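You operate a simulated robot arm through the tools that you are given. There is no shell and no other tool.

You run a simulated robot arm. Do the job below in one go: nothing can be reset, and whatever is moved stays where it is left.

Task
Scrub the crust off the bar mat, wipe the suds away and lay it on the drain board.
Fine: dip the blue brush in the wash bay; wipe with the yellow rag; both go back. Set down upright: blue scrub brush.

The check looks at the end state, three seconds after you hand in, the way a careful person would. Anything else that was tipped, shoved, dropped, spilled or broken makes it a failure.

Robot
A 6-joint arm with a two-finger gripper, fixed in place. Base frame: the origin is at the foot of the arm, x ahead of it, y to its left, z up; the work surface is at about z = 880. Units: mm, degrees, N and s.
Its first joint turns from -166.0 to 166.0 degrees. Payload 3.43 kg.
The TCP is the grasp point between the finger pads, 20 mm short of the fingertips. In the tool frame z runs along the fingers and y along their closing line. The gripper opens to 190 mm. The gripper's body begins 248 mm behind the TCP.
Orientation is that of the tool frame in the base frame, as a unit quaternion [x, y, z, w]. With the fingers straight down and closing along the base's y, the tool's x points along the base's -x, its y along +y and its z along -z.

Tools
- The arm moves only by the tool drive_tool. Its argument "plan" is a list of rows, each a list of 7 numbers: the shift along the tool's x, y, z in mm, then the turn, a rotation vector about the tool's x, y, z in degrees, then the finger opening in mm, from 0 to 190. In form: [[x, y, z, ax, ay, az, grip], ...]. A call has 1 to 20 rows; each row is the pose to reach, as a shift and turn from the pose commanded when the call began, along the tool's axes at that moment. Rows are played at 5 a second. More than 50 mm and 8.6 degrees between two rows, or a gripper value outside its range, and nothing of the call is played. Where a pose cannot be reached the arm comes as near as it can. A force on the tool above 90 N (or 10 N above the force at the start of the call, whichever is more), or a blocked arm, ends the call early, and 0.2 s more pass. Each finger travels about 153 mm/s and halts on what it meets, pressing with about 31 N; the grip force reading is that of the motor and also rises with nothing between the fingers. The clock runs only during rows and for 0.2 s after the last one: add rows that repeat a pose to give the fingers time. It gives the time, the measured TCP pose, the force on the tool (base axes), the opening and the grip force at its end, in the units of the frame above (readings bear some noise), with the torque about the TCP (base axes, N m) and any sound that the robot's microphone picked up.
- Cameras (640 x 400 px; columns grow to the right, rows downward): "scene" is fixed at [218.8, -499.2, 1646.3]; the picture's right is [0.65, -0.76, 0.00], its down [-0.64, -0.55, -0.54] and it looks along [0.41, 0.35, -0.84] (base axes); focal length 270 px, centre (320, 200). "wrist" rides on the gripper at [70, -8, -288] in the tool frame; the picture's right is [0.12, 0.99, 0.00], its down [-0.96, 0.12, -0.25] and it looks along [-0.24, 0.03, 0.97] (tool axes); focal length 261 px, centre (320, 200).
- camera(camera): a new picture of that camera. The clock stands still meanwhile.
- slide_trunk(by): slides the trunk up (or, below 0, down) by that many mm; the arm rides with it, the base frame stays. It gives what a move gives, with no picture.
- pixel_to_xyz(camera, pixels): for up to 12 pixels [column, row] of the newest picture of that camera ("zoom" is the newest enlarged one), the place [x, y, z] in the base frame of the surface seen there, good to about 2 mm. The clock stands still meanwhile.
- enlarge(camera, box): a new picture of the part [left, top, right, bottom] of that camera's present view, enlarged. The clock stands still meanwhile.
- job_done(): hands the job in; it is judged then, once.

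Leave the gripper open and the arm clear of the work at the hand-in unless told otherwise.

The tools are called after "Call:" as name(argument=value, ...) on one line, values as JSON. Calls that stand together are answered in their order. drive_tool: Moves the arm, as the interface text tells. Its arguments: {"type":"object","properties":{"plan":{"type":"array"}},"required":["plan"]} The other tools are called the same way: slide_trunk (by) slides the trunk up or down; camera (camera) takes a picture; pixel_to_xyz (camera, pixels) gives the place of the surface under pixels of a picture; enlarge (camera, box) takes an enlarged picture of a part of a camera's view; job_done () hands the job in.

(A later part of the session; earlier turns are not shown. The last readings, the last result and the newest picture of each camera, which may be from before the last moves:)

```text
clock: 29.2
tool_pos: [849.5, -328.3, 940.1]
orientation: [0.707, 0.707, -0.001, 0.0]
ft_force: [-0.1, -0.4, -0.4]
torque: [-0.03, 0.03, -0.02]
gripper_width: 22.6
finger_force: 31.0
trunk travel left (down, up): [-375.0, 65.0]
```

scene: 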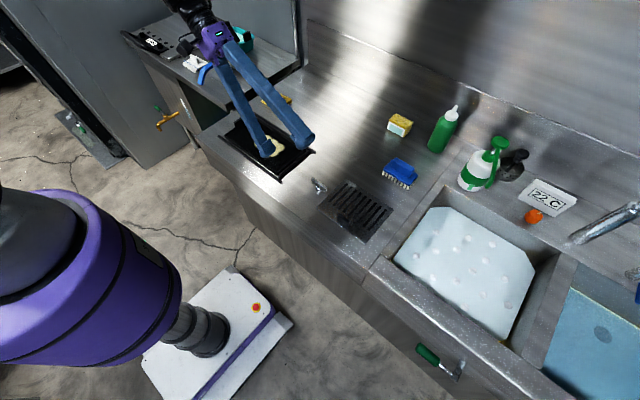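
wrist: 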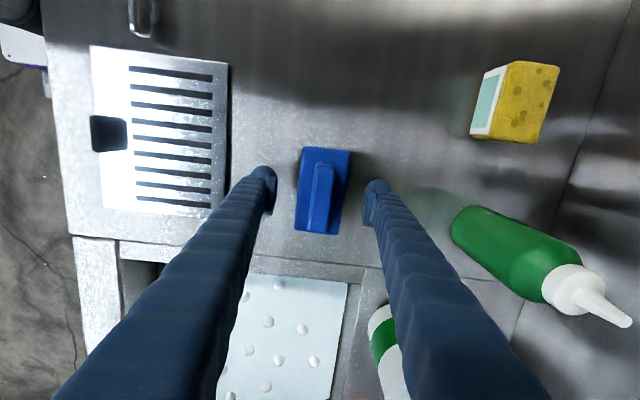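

It's gripped at 22.6 mm with 31 N. I'll lift to z≈1060 slowly at first.

Call:
drive_tool(plan=[[0, 0, -10, 0, 0, 0, 10], [0, 0, -25, 0, 0, 0, 10], [0, 0, -55, 0, 0, 0, 10], [0, 0, -90, 0, 0, 0, 10], [0, 0, -120, 0, 0, 0, 10], [0, 0, -120, 0, 0, 0, 10]])

Call:
camera(camera="wrist")

Call:
enlarge(camera="scene", box=[340, 70, 480, 220])

```text
clock: 30.6
tool_pos: [849.9, -327.7, 1061.3]
orientation: [0.707, 0.707, -0.001, -0.001]
ft_force: [0.2, 0.9, -0.7]
torque: [0.0, -0.01, 0.03]
gripper_width: 22.5
finger_force: 31.0
trunk travel left (down, up): [-375.0, 65.0]
```

```text
taken
```

wrist: 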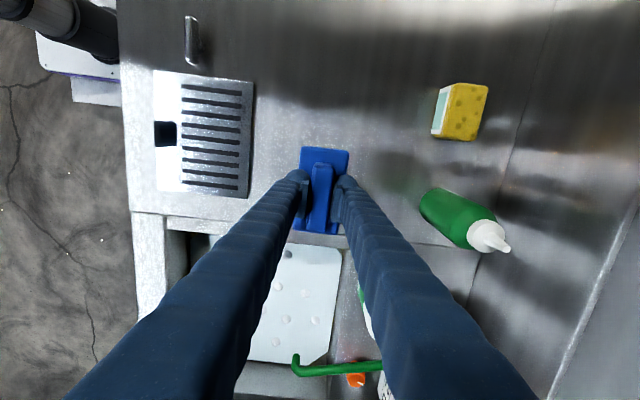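

```text
2.67 times, centred on (410, 145) of scene
```

zoom: 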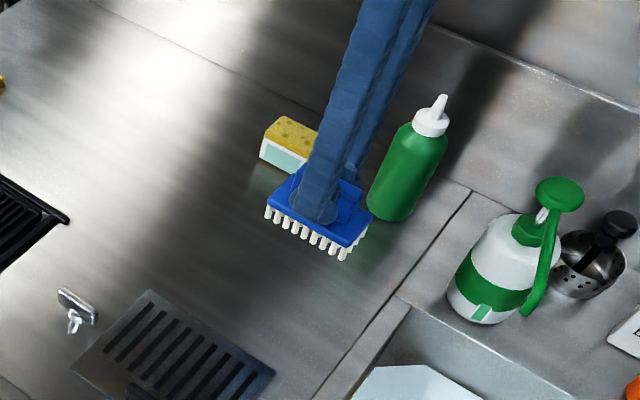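

The brush hangs level. I'll carry it over the suds at (690,−580), staying at z≈1060.

Call:
drive_tool(plan=[[-36, -23, 0, 0, 0, 0, 10], [-72, -46, 0, 0, 0, 0, 10], [-108, -69, 0, 0, 0, 0, 10], [-144, -92, 0, 0, 0, 0, 10], [-180, -114, 0, 0, 0, 0, 10], [-216, -137, 0, 0, 0, 0, 10], [-252, -160, 0, 0, 0, 0, 10], [-252, -160, 0, 0, 0, 0, 10]])

Call:
camera(camera="wrist")

Call:
camera(camera="scene")

```text
clock: 32.4
tool_pos: [688.8, -578.5, 1057.4]
orientation: [0.707, 0.707, -0.001, 0.0]
ft_force: [-0.2, -0.6, -0.3]
torque: [0.0, 0.03, 0.02]
gripper_width: 22.5
finger_force: 31.1
trunk travel left (down, up): [-375.0, 65.0]
```

```text
taken
```

wrist: 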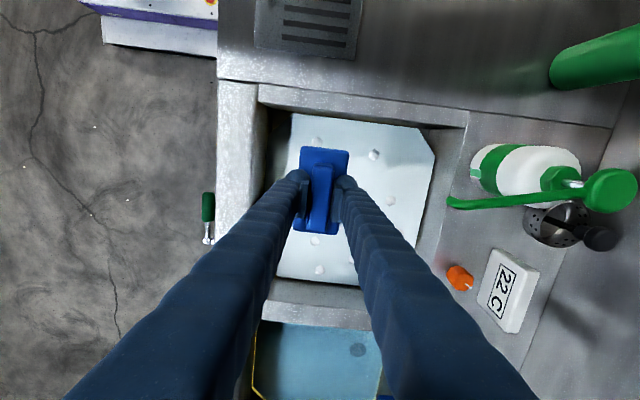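

```text
taken
```

scene: 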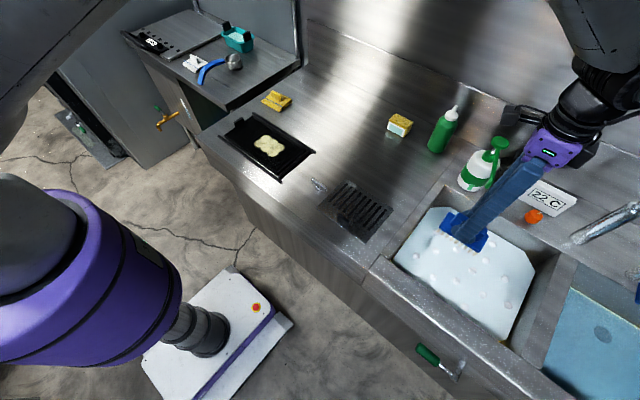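

The brush is over the suds. Before dipping I'll check how far the green lever of the spray bottle (wrist (452,203)) sticks out toward the gripper body.

Call:
pixel_to_xyz(camera="wrist", pixels=[[455, 204], [500, 200], [560, 190], [610, 190], [525, 165], [262, 110], [435, 160], [420, 250]])

```text
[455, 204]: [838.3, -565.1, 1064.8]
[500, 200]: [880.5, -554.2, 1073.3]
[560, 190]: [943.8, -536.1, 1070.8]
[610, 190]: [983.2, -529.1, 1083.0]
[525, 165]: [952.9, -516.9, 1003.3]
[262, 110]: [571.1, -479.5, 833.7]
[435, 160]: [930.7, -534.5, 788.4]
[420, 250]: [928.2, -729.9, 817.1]
```

The lever's end is at x≈833, z≈1065, so I'll shift 20 mm toward the front for margin, then go down until the bristles are about 20 mm under the surface (TCP z≈835) and swish.

Call:
drive_tool(plan=[[-4, -20, 20, 0, 0, 0, 10], [-4, -20, 60, 0, 0, 0, 10], [-4, -20, 100, 0, 0, 0, 10], [-4, -20, 140, 0, 0, 0, 10], [-4, -20, 180, 0, 0, 0, 10], [-4, -20, 200, 0, 0, 0, 10], [-4, -20, 212, 0, 0, 0, 10], [-4, -20, 222, 0, 0, 0, 10], [-4, -20, 224, 0, 0, 0, 10], [-4, -20, 224, 0, 0, 0, 10], [-14, -20, 224, 0, 0, 0, 10], [-24, -20, 224, 0, 0, 0, 10], [-14, -20, 224, 0, 0, 0, 10], [-4, -20, 224, 0, 0, 0, 10], [-4, -20, 224, 0, 0, 0, 10], [-4, -20, 224, 0, 0, 0, 10]])

Call:
camera(camera="scene")

Call:
enlarge(camera="scene", box=[380, 180, 540, 320])

```text
clock: 35.8
tool_pos: [668.6, -583.9, 835.5]
orientation: [0.707, 0.707, -0.001, -0.001]
ft_force: [0.0, -0.7, -0.9]
torque: [0.01, -0.01, 0.01]
gripper_width: 22.6
finger_force: 30.9
trunk travel left (down, up): [-375.0, 65.0]
```

```text
taken
```

scene: 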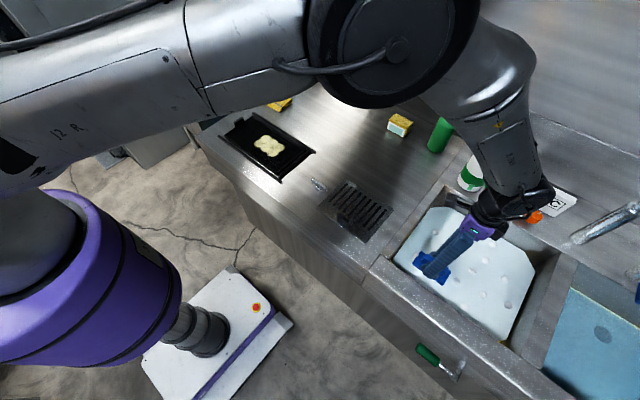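

```text
2.86 times, centred on (460, 250) of scene
```

zoom: 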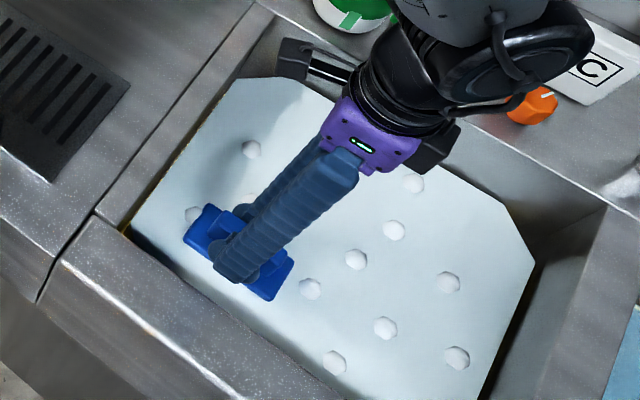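

The bristles are under the suds. I'll lift slowly back to z≈1059 and pause over the bay so it can drip there.

Call:
drive_tool(plan=[[0, 0, -15, 0, 0, 0, 10], [0, 0, -30, 0, 0, 0, 10], [0, 0, -45, 0, 0, 0, 10], [0, 0, -60, 0, 0, 0, 10], [0, 0, -60, 0, 0, 0, 10], [0, 0, -60, 0, 0, 0, 10], [0, 0, -60, 0, 0, 0, 10], [0, 0, -60, 0, 0, 0, 10], [0, 0, -100, 0, 0, 0, 10], [0, 0, -140, 0, 0, 0, 10], [0, 0, -180, 0, 0, 0, 10], [0, 0, -224, 0, 0, 0, 10], [0, 0, -224, 0, 0, 0, 10]])

Call:
camera(camera="scene")

Call:
enlarge(camera="scene", box=[400, 170, 540, 290])

```text
clock: 38.6
tool_pos: [670.1, -581.6, 1060.1]
orientation: [0.707, 0.707, -0.001, -0.001]
ft_force: [-0.2, 0.4, -1.7]
torque: [-0.01, 0.03, 0.0]
gripper_width: 22.7
finger_force: 30.7
trunk travel left (down, up): [-375.0, 65.0]
```

```text
taken
```

scene: 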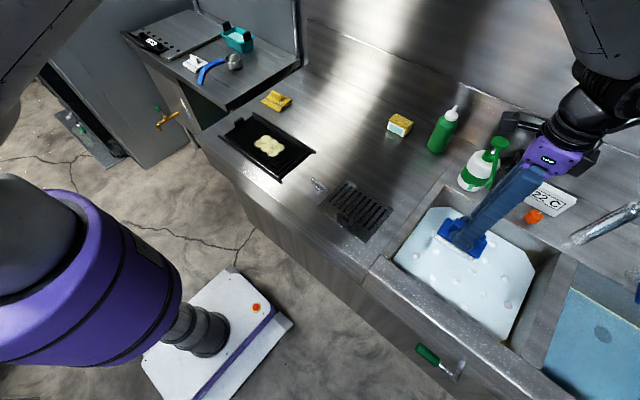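

```text
3.33 times, centred on (470, 230) of scene
```

zoom: 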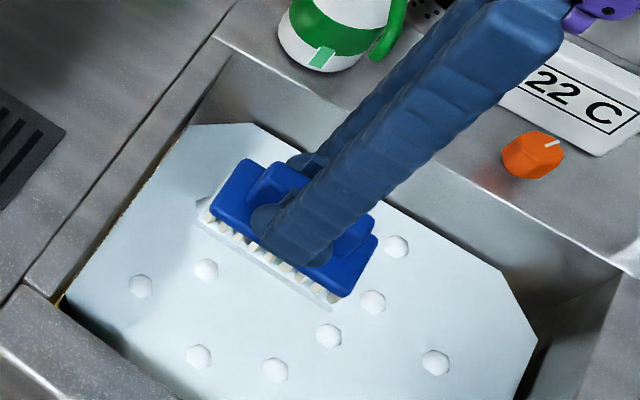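

A wet film shows under the bristles. I'll carry the brush at z≈1060 across to above the crust at about (650,132).

Call:
drive_tool(plan=[[45, -1, 0, 0, 0, 0, 10], [92, -2, 0, 0, 0, 0, 10], [139, -4, 0, 0, 0, 0, 10], [186, -6, 0, 0, 0, 0, 10], [233, -8, 0, 0, 0, 0, 10], [280, -10, 0, 0, 0, 0, 10], [327, -12, 0, 0, 0, 0, 10], [374, -14, 0, 0, 0, 0, 10], [421, -16, 0, 0, 0, 0, 10], [468, -18, 0, 0, 0, 0, 10], [515, -19, 0, 0, 0, 0, 10], [562, -19, 0, 0, 0, 0, 10], [609, -19, 0, 0, 0, 0, 10], [656, -19, 0, 0, 0, 0, 10], [690, -19, 0, 0, 0, 0, 10], [714, -19, 0, 0, 0, 0, 10], [714, -19, 0, 0, 0, 0, 10]])

Call:
camera(camera="wrist")

Call:
enlarge(camera="scene", box=[200, 60, 340, 200])

```text
clock: 42.2
tool_pos: [650.9, 129.5, 1058.3]
orientation: [0.707, 0.707, 0.0, 0.0]
ft_force: [0.0, 0.1, -0.2]
torque: [0.03, 0.02, -0.01]
gripper_width: 23.0
finger_force: 30.6
trunk travel left (down, up): [-375.0, 65.0]
```

```text
taken
```

wrist: 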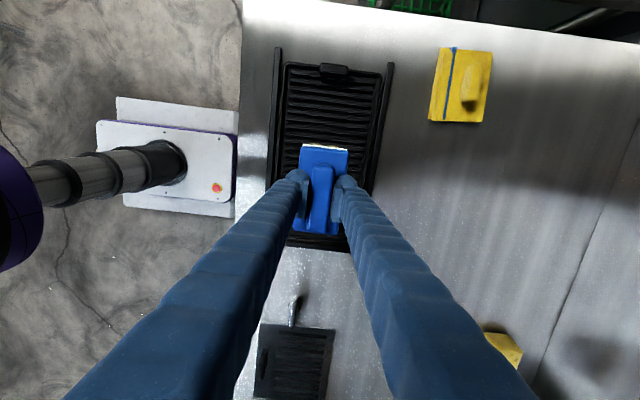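

```text
2.86 times, centred on (270, 130) of scene
```

zoom: 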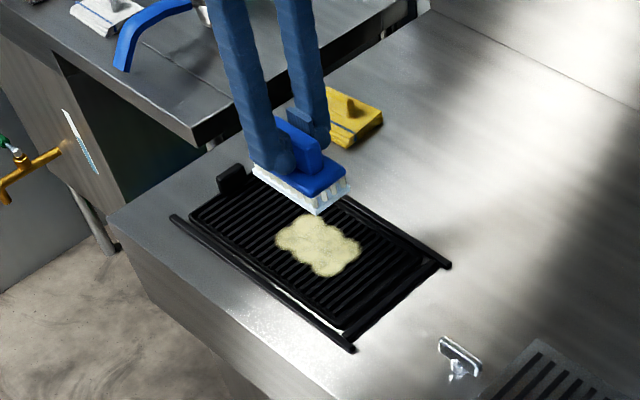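

The brush is soapy and above the mat. I'll measure the crust's outline in this zoomed scene picture.

Call:
pixel_to_xyz(camera="zoom", pixels=[[277, 238], [296, 215], [312, 213], [358, 245], [350, 265], [328, 277], [312, 265], [300, 230], [320, 250], [340, 250], [250, 235], [345, 300]])

```text
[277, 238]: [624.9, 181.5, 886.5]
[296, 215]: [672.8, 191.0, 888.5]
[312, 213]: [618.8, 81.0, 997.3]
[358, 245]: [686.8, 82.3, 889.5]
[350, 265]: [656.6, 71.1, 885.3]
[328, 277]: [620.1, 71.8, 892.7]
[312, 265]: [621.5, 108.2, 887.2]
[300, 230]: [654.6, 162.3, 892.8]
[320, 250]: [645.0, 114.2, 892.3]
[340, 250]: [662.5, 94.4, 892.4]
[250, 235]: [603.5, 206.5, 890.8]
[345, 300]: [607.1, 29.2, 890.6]
```

The crust covers x≈615–690, y≈68–192, top z≈892. I'll lower the brush at (652,115) until the bristles nearly touch (TCP z≈956), then ease down and read the force.

Call:
drive_tool(plan=[[-15, 2, 40, 0, 0, 0, 10], [-15, 2, 75, 0, 0, 0, 10], [-15, 2, 95, 0, 0, 0, 10], [-15, 2, 101, 0, 0, 0, 10], [-15, 2, 104, 0, 0, 0, 10], [-15, 2, 106, 0, 0, 0, 10], [-15, 2, 106, 0, 0, 0, 10]])

```text
clock: 43.8
tool_pos: [651.8, 114.6, 954.0]
orientation: [0.707, 0.707, 0.0, -0.001]
ft_force: [-0.4, -1.3, -1.5]
torque: [-0.01, -0.02, -0.03]
gripper_width: 22.7
finger_force: 31.2
trunk travel left (down, up): [-375.0, 65.0]
```

No contact force yet at z≈954. I'll lower in 1 mm steps and watch the force.

Call:
drive_tool(plan=[[0, 0, 1, 0, 0, 0, 10], [0, 0, 2, 0, 0, 0, 10], [0, 0, 2, 0, 0, 0, 10]])

Call:
drive_tool(plan=[[0, 0, 1, 0, 0, 0, 10], [0, 0, 2, 0, 0, 0, 10], [0, 0, 2, 0, 0, 0, 10]])

Call:
enlarge(camera="scene", box=[200, 80, 340, 200])

```text
clock: 44.6
tool_pos: [651.5, 116.6, 952.7]
orientation: [0.707, 0.707, 0.001, -0.001]
ft_force: [-1.4, 0.6, 7.4]
torque: [0.0, 0.05, 0.03]
gripper_width: 22.7
finger_force: 31.5
trunk travel left (down, up): [-375.0, 65.0]
```

```text
clock: 45.4
tool_pos: [652.1, 115.1, 952.1]
orientation: [0.707, 0.707, 0.0, 0.001]
ft_force: [-0.3, -0.6, 29.9]
torque: [-0.01, 0.01, 0.02]
gripper_width: 22.9
finger_force: 31.2
trunk travel left (down, up): [-375.0, 65.0]
```

```text
3.33 times, centred on (270, 140) of scene
```

zoom: 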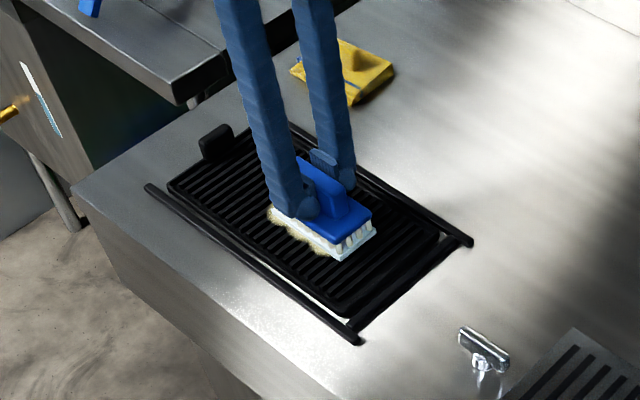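

Contact: about 30 N at this command, which is more than needed. I'll back off 1.5 mm to ~10–15 N and scrub with strokes along x, along the ribs so the bars stop the mat from sliding.

Call:
drive_tool(plan=[[0, 0, -1.5, 0, 0, 0, 10], [0, 14, -1.5, 0, 0, 0, 10], [0, 28, -1.5, 0, 0, 0, 10], [0, 14, -1.5, 0, 0, 0, 10], [0, 0, -1.5, 0, 0, 0, 10], [0, -14, -1.5, 0, 0, 0, 10], [0, -28, -1.5, 0, 0, 0, 10], [0, -14, -1.5, 0, 0, 0, 10], [0, 0, -1.5, 0, 0, 0, 10], [0, 14, -1.5, 0, 0, 0, 10], [0, 28, -1.5, 0, 0, 0, 10], [0, 14, -1.5, 0, 0, 0, 10], [0, 0, -1.5, 0, 0, 0, 10], [0, -14, -1.5, 0, 0, 0, 10], [0, -28, -1.5, 0, 0, 0, 10], [0, -14, -1.5, 0, 0, 0, 10], [0, 0, -1.5, 0, 0, 0, 10]])

Call:
enlarge(camera="scene", box=[200, 80, 340, 200])

Call:
camera(camera="wrist")

```text
clock: 49.0
tool_pos: [651.2, 116.0, 951.5]
orientation: [0.707, 0.707, -0.001, -0.001]
ft_force: [0.8, 0.4, -1.3]
torque: [0.01, 0.04, -0.01]
gripper_width: 22.7
finger_force: 31.2
trunk travel left (down, up): [-375.0, 65.0]
```

```text
3.33 times, centred on (270, 140) of scene
```

zoom: 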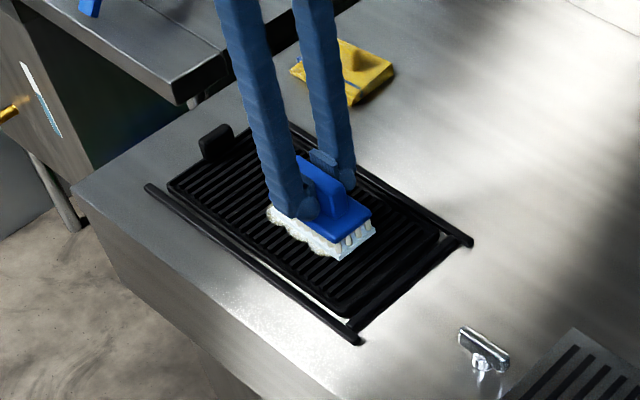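

```text
taken
```

wrist: 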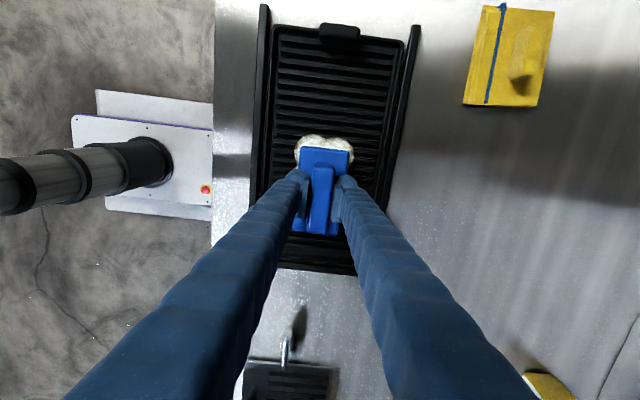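

The crust is turning to white suds, and the contact force dropped to zero since the layer is thinner. I'll lower 2 mm more and read the force.

Call:
drive_tool(plan=[[0, 0, 1, 0, 0, 0, 10], [0, 0, 2, 0, 0, 0, 10], [0, 0, 2, 0, 0, 0, 10]])

```text
clock: 49.8
tool_pos: [652.3, 115.5, 950.7]
orientation: [0.707, 0.707, 0.0, 0.0]
ft_force: [-1.5, 0.7, 6.7]
torque: [-0.03, -0.13, 0.04]
gripper_width: 22.6
finger_force: 30.5
trunk travel left (down, up): [-375.0, 65.0]
```

About 7 N now. I'll press 0.7 mm more and scrub again at y≈115, then lift slightly, shift to y≈147, and scrub there.

Call:
drive_tool(plan=[[0, 0, 0.7, 0, 0, 0, 10], [0, 15, 0.7, 0, 0, 0, 10], [0, 30, 0.7, 0, 0, 0, 10], [0, 15, 0.7, 0, 0, 0, 10], [0, 0, 0.7, 0, 0, 0, 10], [0, -15, 0.7, 0, 0, 0, 10], [0, -30, 0.7, 0, 0, 0, 10], [0, -15, 0.7, 0, 0, 0, 10], [0, 0, 0.7, 0, 0, 0, 10], [0, 15, 0.7, 0, 0, 0, 10], [0, 30, 0.7, 0, 0, 0, 10], [0, 15, 0.7, 0, 0, 0, 10], [0, 0, 0.7, 0, 0, 0, 10], [0, -15, 0.7, 0, 0, 0, 10], [0, -30, 0.7, 0, 0, 0, 10], [0, -15, 0.7, 0, 0, 0, 10], [0, 0, 0.7, 0, 0, 0, 10], [0, 0, -6, 0, 0, 0, 10], [32, 0, -6, 0, 0, 0, 10], [32, 0, -3, 0, 0, 0, 10]])

Call:
camera(camera="wrist")

Call:
enlarge(camera="scene", box=[200, 80, 340, 200])

```text
clock: 54.0
tool_pos: [652.9, 147.8, 951.9]
orientation: [0.707, 0.707, -0.001, 0.0]
ft_force: [0.2, 1.2, -0.6]
torque: [-0.1, -0.02, 0.01]
gripper_width: 23.2
finger_force: 31.0
trunk travel left (down, up): [-375.0, 65.0]
```

```text
taken
```

wrist: 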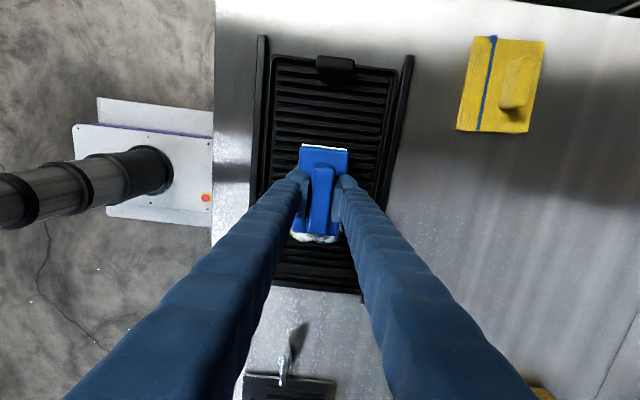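

```text
3.33 times, centred on (270, 140) of scene
```

zoom: 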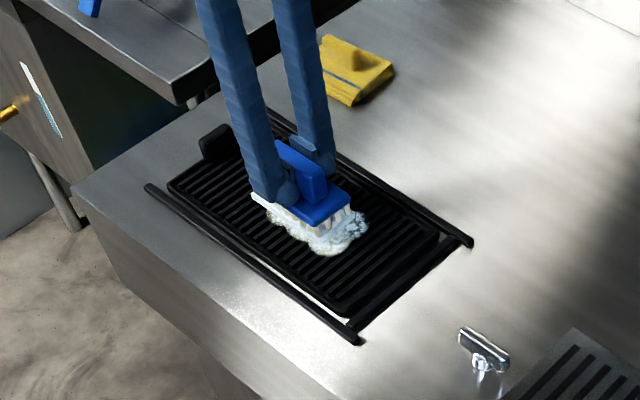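

The suds are visible and the crust is breaking up. I'll press at y≈147 and scrub there with the same strokes.

Call:
drive_tool(plan=[[0, 0, 2, 0, 0, 0, 10], [0, 0, 3.5, 0, 0, 0, 10], [0, 15, 3.7, 0, 0, 0, 10], [0, 30, 3.7, 0, 0, 0, 10], [0, 15, 3.7, 0, 0, 0, 10], [0, 0, 3.7, 0, 0, 0, 10], [0, -15, 3.7, 0, 0, 0, 10], [0, -30, 3.7, 0, 0, 0, 10], [0, -15, 3.7, 0, 0, 0, 10], [0, 0, 3.7, 0, 0, 0, 10], [0, 15, 3.7, 0, 0, 0, 10], [0, 30, 3.7, 0, 0, 0, 10], [0, 15, 3.7, 0, 0, 0, 10], [0, 0, 3.7, 0, 0, 0, 10], [0, -15, 3.7, 0, 0, 0, 10], [0, -30, 3.7, 0, 0, 0, 10], [0, -15, 3.7, 0, 0, 0, 10], [0, 0, 3.7, 0, 0, 0, 10]])

Call:
enlarge(camera="scene", box=[200, 80, 340, 200])

```text
clock: 57.8
tool_pos: [651.8, 146.1, 949.1]
orientation: [0.708, 0.707, -0.001, 0.0]
ft_force: [0.7, -0.2, -1.0]
torque: [0.01, 0.04, 0.01]
gripper_width: 22.7
finger_force: 31.4
trunk travel left (down, up): [-375.0, 65.0]
```

```text
3.33 times, centred on (270, 140) of scene
```

zoom: 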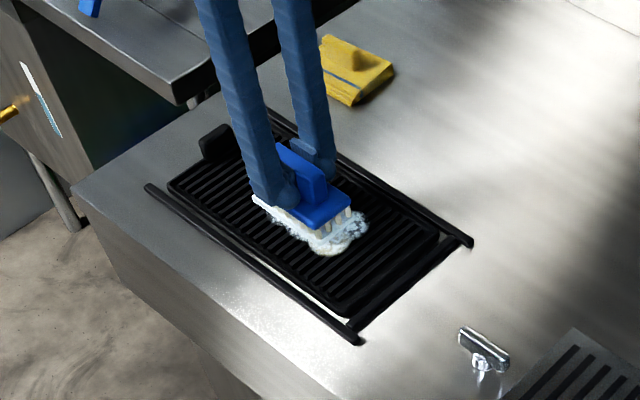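

No contact again as the layer thinned, so I'll lower until I feel the mat.

Call:
drive_tool(plan=[[0, 0, 1, 0, 0, 0, 10], [0, 0, 2, 0, 0, 0, 10], [0, 0, 2, 0, 0, 0, 10]])

```text
clock: 58.6
tool_pos: [651.8, 147.1, 946.3]
orientation: [0.708, 0.707, 0.0, 0.0]
ft_force: [-3.4, -1.3, 11.3]
torque: [-0.11, -0.13, 0.0]
gripper_width: 22.4
finger_force: 31.1
trunk travel left (down, up): [-375.0, 65.0]
```

11 N now. I'll scrub at this depth here, then lift, shift back to y≈115 and scrub there too.

Call:
drive_tool(plan=[[0, 15, 0, 0, 0, 0, 10], [0, 30, 0, 0, 0, 0, 10], [0, 15, 0, 0, 0, 0, 10], [0, 0, 0, 0, 0, 0, 10], [0, -15, 0, 0, 0, 0, 10], [0, -30, 0, 0, 0, 0, 10], [0, -15, 0, 0, 0, 0, 10], [0, 0, 0, 0, 0, 0, 10], [0, 15, 0, 0, 0, 0, 10], [0, 30, 0, 0, 0, 0, 10], [0, 15, 0, 0, 0, 0, 10], [0, 0, 0, 0, 0, 0, 10], [0, -15, 0, 0, 0, 0, 10], [0, -30, 0, 0, 0, 0, 10], [0, -15, 0, 0, 0, 0, 10], [0, 0, 0, 0, 0, 0, 10], [0, 0, -8, 0, 0, 0, 10], [-16, 0, -10, 0, 0, 0, 10], [-32, 0, -10, 0, 0, 0, 10], [-32, 0, -2, 0, 0, 0, 10]])

Call:
enlarge(camera="scene", box=[200, 80, 340, 200])

```text
clock: 62.8
tool_pos: [653.2, 116.0, 947.9]
orientation: [0.707, 0.707, -0.001, 0.0]
ft_force: [-0.5, 0.2, -0.7]
torque: [-0.03, 0.07, -0.01]
gripper_width: 22.7
finger_force: 30.4
trunk travel left (down, up): [-375.0, 65.0]
```

```text
3.33 times, centred on (270, 140) of scene
```

zoom: 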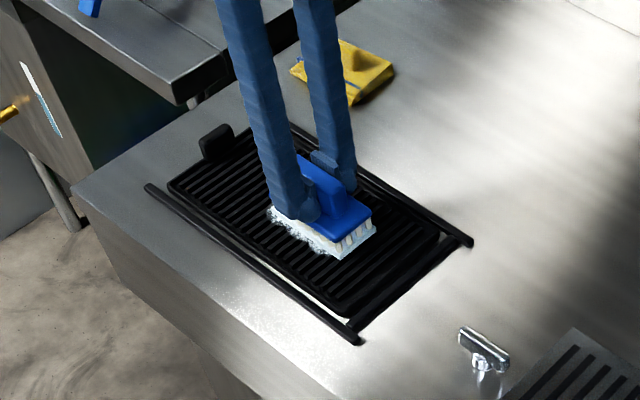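

I'll press at y≈115 to the same depth (two more mm) and scrub there again.

Call:
drive_tool(plan=[[0, 0, 1, 0, 0, 0, 10], [0, 0, 2, 0, 0, 0, 10], [0, 15, 2, 0, 0, 0, 10], [0, 30, 2, 0, 0, 0, 10], [0, 15, 2, 0, 0, 0, 10], [0, 0, 2, 0, 0, 0, 10], [0, -15, 2, 0, 0, 0, 10], [0, -30, 2, 0, 0, 0, 10], [0, -15, 2, 0, 0, 0, 10], [0, 0, 2, 0, 0, 0, 10], [0, 15, 2, 0, 0, 0, 10], [0, 30, 2, 0, 0, 0, 10], [0, 15, 2, 0, 0, 0, 10], [0, 0, 2, 0, 0, 0, 10], [0, -15, 2, 0, 0, 0, 10], [0, -30, 2, 0, 0, 0, 10], [0, -15, 2, 0, 0, 0, 10], [0, 0, 2, 0, 0, 0, 10]])

Call:
drive_tool(plan=[[0, 0, -30, 0, 0, 0, 10], [0, 0, -70, 0, 0, 0, 10], [0, 0, -110, 0, 0, 0, 10], [-40, 0, -112, 0, 0, 0, 10], [-85, 0, -112, 0, 0, 0, 10], [-85, 0, -112, 0, 0, 0, 10]])

Call:
camera(camera="wrist")

Call:
enlarge(camera="scene", box=[200, 80, 340, 200])

```text
clock: 66.6
tool_pos: [652.4, 116.6, 946.9]
orientation: [0.707, 0.707, 0.0, -0.001]
ft_force: [0.2, -0.4, -0.2]
torque: [-0.01, 0.0, -0.01]
gripper_width: 22.8
finger_force: 30.9
trunk travel left (down, up): [-375.0, 65.0]
```

```text
clock: 68.0
tool_pos: [651.0, 30.2, 1059.9]
orientation: [0.707, 0.708, 0.0, -0.001]
ft_force: [0.3, -0.4, -1.1]
torque: [-0.03, 0.02, 0.0]
gripper_width: 22.8
finger_force: 30.6
trunk travel left (down, up): [-375.0, 65.0]
```

```text
taken
```

wrist: 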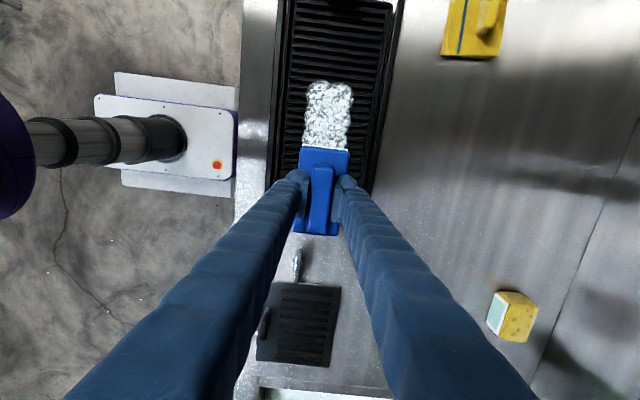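

```text
3.33 times, centred on (270, 140) of scene
```

zoom: 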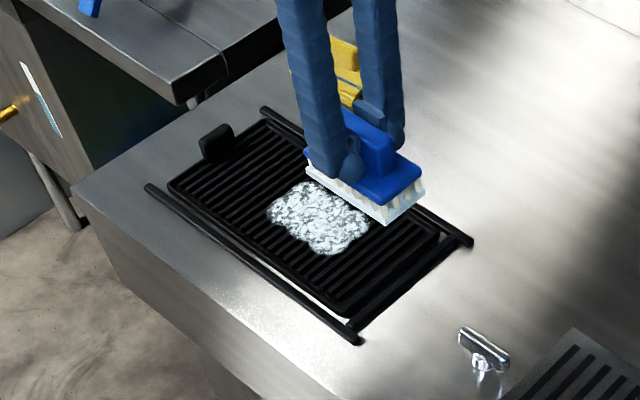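

The crust area is now white suds. I'll enlarge it to see whether any yellowish crust remains.

Call:
enlarge(camera="wrist", box=[285, 65, 375, 165])

Call:
pixel_to_xyz(camera="wrist", pixels=[[310, 90], [350, 90], [330, 110], [308, 140], [348, 140], [330, 85], [297, 110], [330, 70]])

```text
4.00 times, centred on (330, 115) of wrist
```

zoom: 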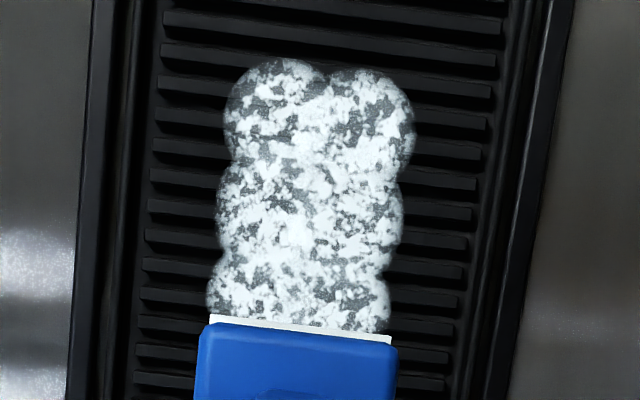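

```text
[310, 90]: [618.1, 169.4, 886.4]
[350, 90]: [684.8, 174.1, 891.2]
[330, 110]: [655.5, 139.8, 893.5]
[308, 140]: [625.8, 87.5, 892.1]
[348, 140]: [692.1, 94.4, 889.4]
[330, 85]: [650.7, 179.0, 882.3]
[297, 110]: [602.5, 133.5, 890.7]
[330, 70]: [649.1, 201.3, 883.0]
```

No yellowish crust remains, only white suds. I'll take the brush back to its place at (850,−328.5), first moving above it at z≈1058.

Call:
drive_tool(plan=[[-40, 22, 0, 0, 0, 0, 10], [-80, 44, 0, 0, 0, 0, 10], [-120, 66, 0, 0, 0, 0, 10], [-160, 88, 0, 0, 0, 0, 10], [-200, 110, 0, 0, 0, 0, 10], [-240, 132, 0, 0, 0, 0, 10], [-280, 154, 0, 0, 0, 0, 10], [-320, 176, 0, 0, 0, 0, 10], [-358, 197, 0, 0, 0, 0, 10], [-358, 197, 0, 0, 0, 0, 10], [-358, 197, 40, 0, 0, 0, 10], [-358, 197, 80, 0, 0, 0, 10], [-358, 197, 100, 0, 0, 0, 10], [-358, 197, 108, 0, 0, 0, 10], [-358, 197, 108, 0, 0, 0, 10]])

Call:
enlarge(camera="scene", box=[340, 110, 460, 220])

Call:
enlarge(camera="wrist", box=[250, 120, 390, 260])

```text
clock: 71.2
tool_pos: [850.7, -329.4, 949.4]
orientation: [0.707, 0.707, -0.001, -0.001]
ft_force: [0.3, 0.2, -1.0]
torque: [-0.01, -0.01, 0.0]
gripper_width: 22.6
finger_force: 30.7
trunk travel left (down, up): [-375.0, 65.0]
```

```text
3.64 times, centred on (400, 165) of scene
```

zoom: 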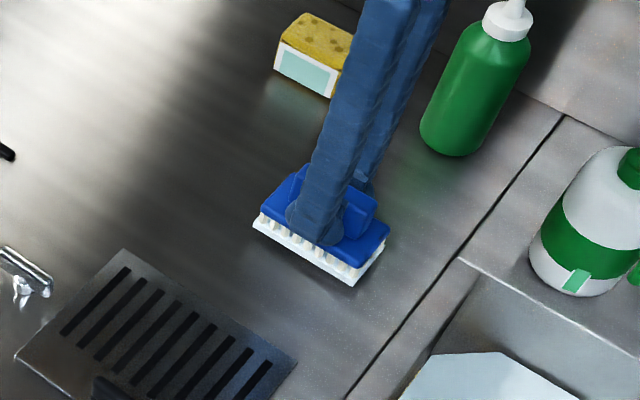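

```text
2.86 times, centred on (320, 190) of wrist
```

zoom: 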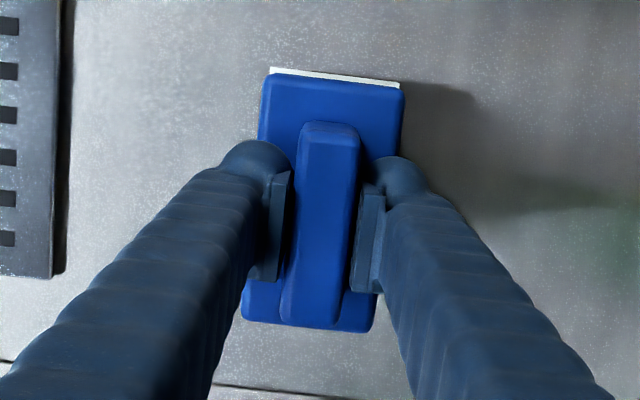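

The brush is level and about 10 mm above its spot. I'll lower in small steps and stop at first contact.

Call:
drive_tool(plan=[[0, 0, 3, 0, 0, 0, 10], [0, 0, 6, 0, 0, 0, 10], [0, 0, 8, 0, 0, 0, 10], [0, 0, 8, 0, 0, 0, 10]])

Call:
drive_tool(plan=[[0, 0, 1, 0, 0, 0, 10], [0, 0, 1.5, 0, 0, 0, 10], [0, 0, 1.5, 0, 0, 0, 10]])

```text
clock: 72.2
tool_pos: [849.2, -328.9, 942.0]
orientation: [0.707, 0.707, 0.0, 0.0]
ft_force: [-0.1, 0.3, -1.4]
torque: [0.0, 0.0, 0.0]
gripper_width: 22.7
finger_force: 31.0
trunk travel left (down, up): [-375.0, 65.0]
```

```text
clock: 73.0
tool_pos: [849.7, -328.4, 941.0]
orientation: [0.707, 0.707, -0.001, -0.001]
ft_force: [-0.8, -0.7, -0.4]
torque: [0.02, 0.02, -0.02]
gripper_width: 22.6
finger_force: 30.9
trunk travel left (down, up): [-375.0, 65.0]
```

Call:
drive_tool(plan=[[0, 0, 1, 0, 0, 0, 10], [0, 0, 2, 0, 0, 0, 10], [0, 0, 2, 0, 0, 0, 10]])

Call:
drive_tool(plan=[[0, 0, 0.5, 0, 0, 0, 10], [0, 0, 1, 0, 0, 0, 10], [0, 0, 1, 0, 0, 0, 10]])

```text
clock: 73.8
tool_pos: [849.1, -327.4, 938.7]
orientation: [0.707, 0.708, -0.001, -0.001]
ft_force: [0.3, -0.2, -1.4]
torque: [0.01, 0.0, 0.02]
gripper_width: 22.8
finger_force: 31.1
trunk travel left (down, up): [-375.0, 65.0]
```

```text
clock: 74.6
tool_pos: [850.3, -327.2, 938.3]
orientation: [0.707, 0.707, 0.0, -0.001]
ft_force: [0.3, -0.5, -0.9]
torque: [-0.02, -0.01, -0.03]
gripper_width: 22.6
finger_force: 31.0
trunk travel left (down, up): [-375.0, 65.0]
```

Still free, so the brush slid up slightly in the grip while scrubbing. I'll keep lowering 1 mm at a time.

Call:
drive_tool(plan=[[0, 0, 0.5, 0, 0, 0, 10], [0, 0, 1.5, 0, 0, 0, 10], [0, 0, 1.5, 0, 0, 0, 10]])

Call:
drive_tool(plan=[[0, 0, 0.5, 0, 0, 0, 10], [0, 0, 1, 0, 0, 0, 10], [0, 0, 1, 0, 0, 0, 10]])

Call:
enlarge(camera="scene", box=[360, 130, 440, 210])

```text
clock: 75.4
tool_pos: [850.0, -328.3, 937.5]
orientation: [0.708, 0.706, -0.001, 0.0]
ft_force: [-0.1, 0.6, -1.1]
torque: [-0.01, 0.03, 0.02]
gripper_width: 22.7
finger_force: 30.6
trunk travel left (down, up): [-375.0, 65.0]
```

```text
clock: 76.2
tool_pos: [849.9, -328.3, 936.2]
orientation: [0.707, 0.707, -0.001, 0.0]
ft_force: [0.4, -0.4, -1.0]
torque: [0.0, 0.04, 0.03]
gripper_width: 22.7
finger_force: 30.4
trunk travel left (down, up): [-375.0, 65.0]
```

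```text
5.00 times, centred on (400, 170) of scene
```

zoom: 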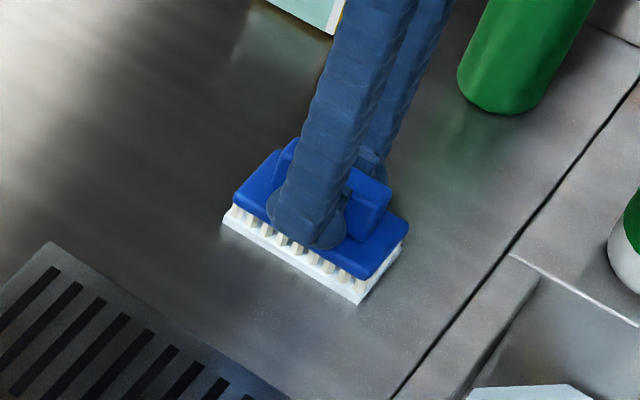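

The bristles are just above the counter. I'll continue down with small steps.

Call:
drive_tool(plan=[[0, 0, 0.5, 0, 0, 0, 10], [0, 0, 1, 0, 0, 0, 10], [0, 0, 1, 0, 0, 0, 10]])

Call:
drive_tool(plan=[[0, 0, 0.5, 0, 0, 0, 10], [0, 0, 1, 0, 0, 0, 10], [0, 0, 1, 0, 0, 0, 10]])

Call:
drive_tool(plan=[[0, 0, 0.5, 0, 0, 0, 10], [0, 0, 1, 0, 0, 0, 10], [0, 0, 1, 0, 0, 0, 10]])

```text
clock: 77.0
tool_pos: [849.2, -328.2, 935.4]
orientation: [0.707, 0.707, -0.001, -0.001]
ft_force: [-1.1, 0.9, -0.5]
torque: [0.05, -0.03, 0.0]
gripper_width: 22.9
finger_force: 31.2
trunk travel left (down, up): [-375.0, 65.0]
```

```text
clock: 77.8
tool_pos: [850.2, -328.2, 934.9]
orientation: [0.707, 0.707, 0.0, 0.0]
ft_force: [-0.7, -1.1, 7.6]
torque: [0.05, 0.04, 0.0]
gripper_width: 22.8
finger_force: 31.3
trunk travel left (down, up): [-375.0, 65.0]
```

```text
clock: 78.6
tool_pos: [849.7, -328.5, 933.5]
orientation: [0.707, 0.707, 0.0, 0.002]
ft_force: [2.9, -3.7, 19.2]
torque: [-0.02, -0.04, 0.01]
gripper_width: 22.9
finger_force: 31.2
trunk travel left (down, up): [-375.0, 65.0]
```

Contact at z≈935. I'll relieve 1 mm, then open the fingers to 60 mm to let the brush stand.

Call:
drive_tool(plan=[[0, 0, -1, 0, 0, 0, 10], [0, 0, -1, 0, 0, 0, 24], [0, 0, -1, 0, 0, 0, 30], [0, 0, -1, 0, 0, 0, 45], [0, 0, -1, 0, 0, 0, 60], [0, 0, -1, 0, 0, 0, 60]])

Call:
enlarge(camera="scene", box=[360, 130, 440, 210])

```text
clock: 80.0
tool_pos: [849.3, -326.7, 933.6]
orientation: [0.707, 0.707, -0.001, -0.001]
ft_force: [0.5, 0.4, -0.1]
torque: [0.01, 0.0, 0.0]
gripper_width: 59.9
finger_force: 0.2
trunk travel left (down, up): [-375.0, 65.0]
```

```text
5.00 times, centred on (400, 170) of scene
```

zoom: 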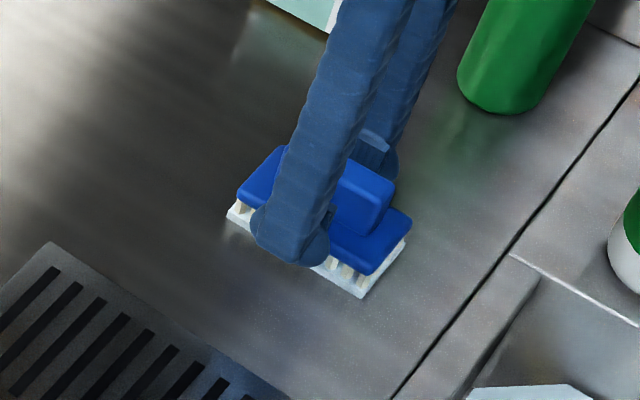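

The brush stands free. I'll rise straight up, open wider, and check the brush.

Call:
drive_tool(plan=[[0, 0, -20, 0, 0, 0, 70], [0, 0, -50, 0, 0, 0, 80], [0, 0, -90, 0, 0, 0, 90], [0, 0, -125, 0, 0, 0, 100], [0, 0, -125, 0, 0, 0, 100]])

Call:
enlarge(camera="scene", box=[360, 130, 440, 210])

Call:
enlarge(camera="wrist", box=[260, 120, 380, 240])

```text
clock: 81.2
tool_pos: [853.2, -324.6, 1059.1]
orientation: [0.707, 0.707, 0.0, -0.001]
ft_force: [0.3, 0.2, -0.4]
torque: [0.0, 0.02, -0.03]
gripper_width: 100.1
finger_force: 0.0
trunk travel left (down, up): [-375.0, 65.0]
```

```text
5.00 times, centred on (400, 170) of scene
```

zoom: 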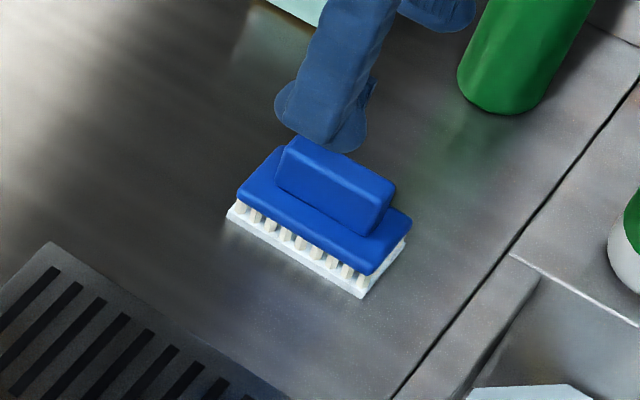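

```text
3.33 times, centred on (320, 180) of wrist
```

zoom: 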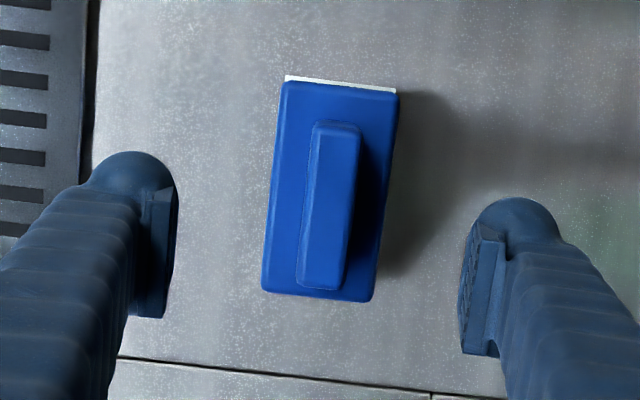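

The brush is standing upright back in its place. Next is the yellow rag: I'll move at z≈1058 to (845,235) to view it close up.

Call:
drive_tool(plan=[[45, 0, 0, 0, 0, 0, 100], [90, 0, 0, 0, 0, 0, 100], [135, 0, 0, 0, 0, 0, 100], [180, 0, 0, 0, 0, 0, 100], [225, 0, 0, 0, 0, 0, 100], [270, 0, 0, 0, 0, 0, 100], [315, 0, 0, 0, 0, 0, 100], [360, 0, 0, 0, 0, 0, 100], [405, 0, 0, 0, 0, 0, 100], [450, -2, 0, 0, 0, 0, 100], [495, -5, 0, 0, 0, 0, 100], [540, -5, 0, 0, 0, 0, 100], [565, -5, 0, 0, 0, 0, 100], [565, -5, 0, 0, 0, 0, 100]])

Call:
camera(camera="wrist")

Call:
enlarge(camera="scene", box=[240, 70, 320, 130])

```text
clock: 84.2
tool_pos: [846.0, 237.4, 1057.1]
orientation: [0.707, 0.707, 0.001, 0.001]
ft_force: [0.1, 0.1, 0.1]
torque: [0.01, -0.02, -0.01]
gripper_width: 99.9
finger_force: 0.0
trunk travel left (down, up): [-375.0, 65.0]
```

```text
taken
```

wrist: 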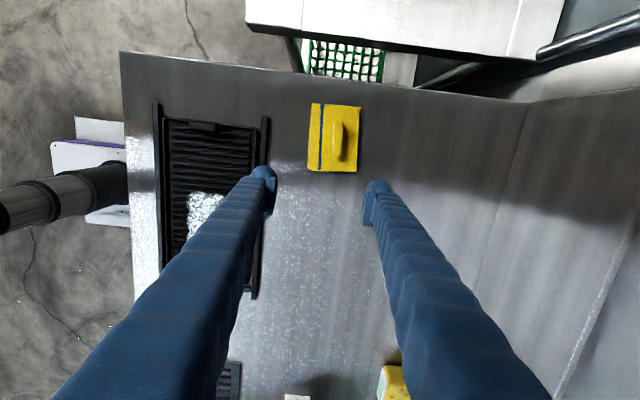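

```text
6.67 times, centred on (280, 100) of scene
```

zoom: 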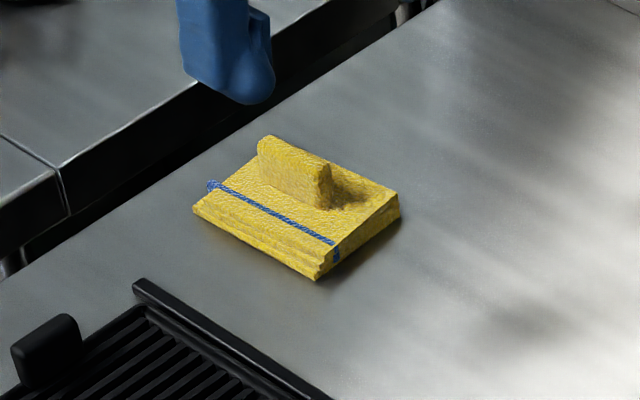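

Call:
enlarge(camera="wrist", box=[285, 85, 385, 185])

Call:
pixel_to_xyz(camera="zoom", pixels=[[180, 75], [470, 95], [165, 335], [455, 345], [365, 150], [370, 200], [360, 250], [335, 230], [390, 200], [250, 200], [372, 165], [345, 290]])

```text
4.00 times, centred on (335, 135) of wrist
```

zoom: 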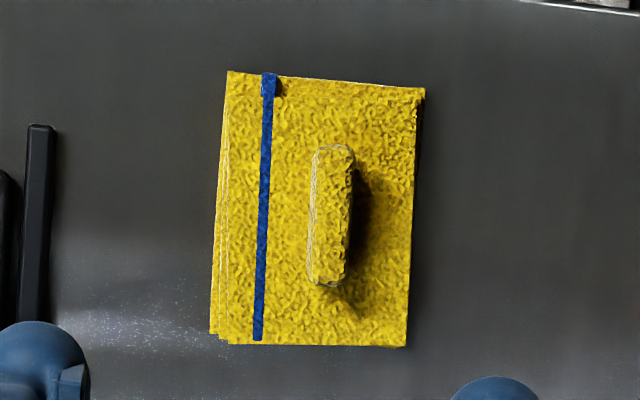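

```text
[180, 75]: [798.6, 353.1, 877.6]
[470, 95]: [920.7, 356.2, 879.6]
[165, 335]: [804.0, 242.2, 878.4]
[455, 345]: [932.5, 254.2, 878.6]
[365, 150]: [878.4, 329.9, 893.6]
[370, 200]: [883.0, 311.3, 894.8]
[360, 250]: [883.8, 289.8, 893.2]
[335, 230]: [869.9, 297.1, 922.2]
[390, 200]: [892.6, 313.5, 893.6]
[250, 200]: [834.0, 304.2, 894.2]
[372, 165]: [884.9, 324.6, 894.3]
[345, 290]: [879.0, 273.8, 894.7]
```

I'll sample the rag's corners and its ridge more exactly.

Call:
pixel_to_xyz(camera="zoom", pixels=[[235, 80], [418, 96], [228, 338], [400, 340], [336, 152], [334, 180], [334, 210], [330, 250], [330, 278], [316, 215], [350, 215], [345, 165]])

```text
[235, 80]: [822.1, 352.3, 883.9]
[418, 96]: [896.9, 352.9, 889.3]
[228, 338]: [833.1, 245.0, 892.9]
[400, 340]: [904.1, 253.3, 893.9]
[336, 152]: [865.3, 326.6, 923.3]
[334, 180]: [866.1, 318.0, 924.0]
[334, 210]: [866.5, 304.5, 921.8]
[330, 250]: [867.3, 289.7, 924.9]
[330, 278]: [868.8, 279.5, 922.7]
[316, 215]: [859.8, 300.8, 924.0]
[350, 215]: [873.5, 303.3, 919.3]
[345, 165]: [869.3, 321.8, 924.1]
```

The rag's pad is about x 826–902, y 248–352, 15 mm thick, turned about 4°. Its ridge is 15 mm wide, centred at (866.8,303), top z 924. I'll turn 4° to match, move over it, and go down to z≈918.

Call:
drive_tool(plan=[[33, 10, 0, 0, 0, -2, 90], [66.5, 21.8, 0, 0, 0, -4, 70], [66.5, 21.8, 40, 0, 0, -4, 70], [66.5, 21.8, 80, 0, 0, -4, 70], [66.5, 21.8, 115, 0, 0, -4, 70], [66.5, 21.8, 132, 0, 0, -4, 70], [66.5, 21.8, 140, 0, 0, -4, 70], [66.5, 21.8, 140, 0, 0, -4, 70]])

Call:
enlarge(camera="wrist", box=[240, 100, 400, 260])

Call:
enlarge(camera="scene", box=[240, 60, 320, 130])

```text
clock: 86.0
tool_pos: [866.4, 304.0, 919.5]
orientation: [0.682, 0.732, 0.001, 0.001]
ft_force: [0.0, -1.0, -0.5]
torque: [-0.01, -0.02, -0.01]
gripper_width: 69.9
finger_force: 0.1
trunk travel left (down, up): [-375.0, 65.0]
```

```text
2.50 times, centred on (320, 180) of wrist
```

zoom: 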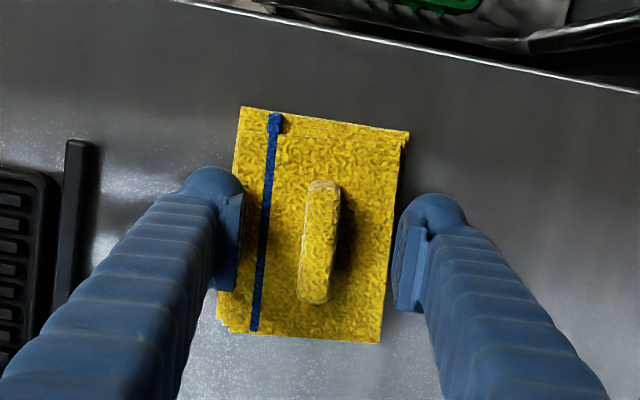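

```text
5.71 times, centred on (280, 95) of scene
```

zoom: 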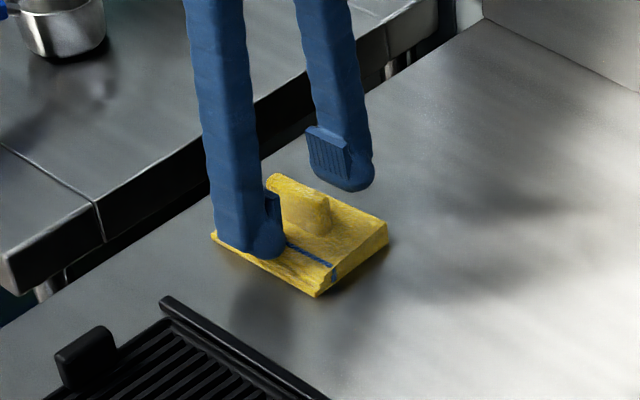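

The fingers straddle the ridge with the pads aligned. I'll close on it.

Call:
drive_tool(plan=[[0, 0, 0, 0, 0, 0, 45], [0, 0, 0, 0, 0, 0, 25], [0, 0, 0, 0, 0, 0, 10], [0, 0, 0, 0, 0, 0, 5], [0, 0, 0, 0, 0, 0, 5]])

Call:
drive_tool(plan=[[0, 0, -8, 0, 0, 0, 5], [0, 0, -25, 0, 0, 0, 5], [0, 0, -55, 0, 0, 0, 5], [0, 0, -90, 0, 0, 0, 5], [0, 0, -125, 0, 0, 0, 5], [0, 0, -125, 0, 0, 0, 5]])

Call:
enlarge(camera="wrist", box=[240, 100, 400, 260])

Call:
enlarge(camera="scene", box=[220, 20, 340, 130])

```text
clock: 87.2
tool_pos: [867.7, 303.0, 919.5]
orientation: [0.682, 0.731, -0.001, -0.001]
ft_force: [0.6, -0.6, -0.6]
torque: [0.04, 0.0, -0.01]
gripper_width: 14.3
finger_force: 31.4
trunk travel left (down, up): [-375.0, 65.0]
```

```text
clock: 88.6
tool_pos: [865.7, 304.8, 1043.2]
orientation: [0.683, 0.731, -0.001, 0.0]
ft_force: [0.1, -0.2, -0.4]
torque: [-0.01, 0.06, -0.02]
gripper_width: 14.4
finger_force: 31.2
trunk travel left (down, up): [-375.0, 65.0]
```

```text
2.50 times, centred on (320, 180) of wrist
```

zoom: 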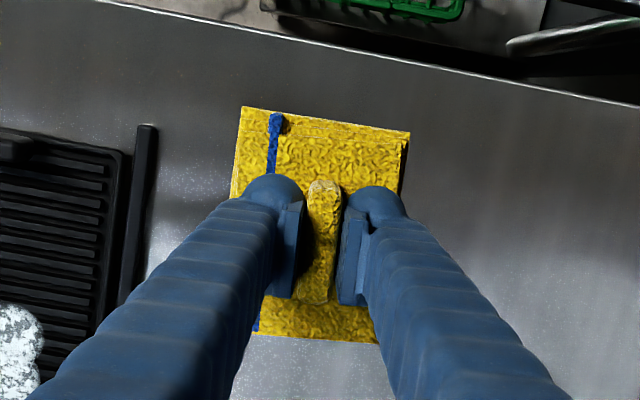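

```text
3.64 times, centred on (280, 75) of scene
```

zoom: 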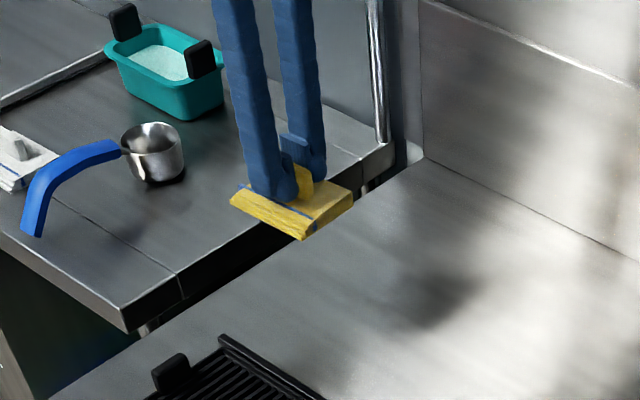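

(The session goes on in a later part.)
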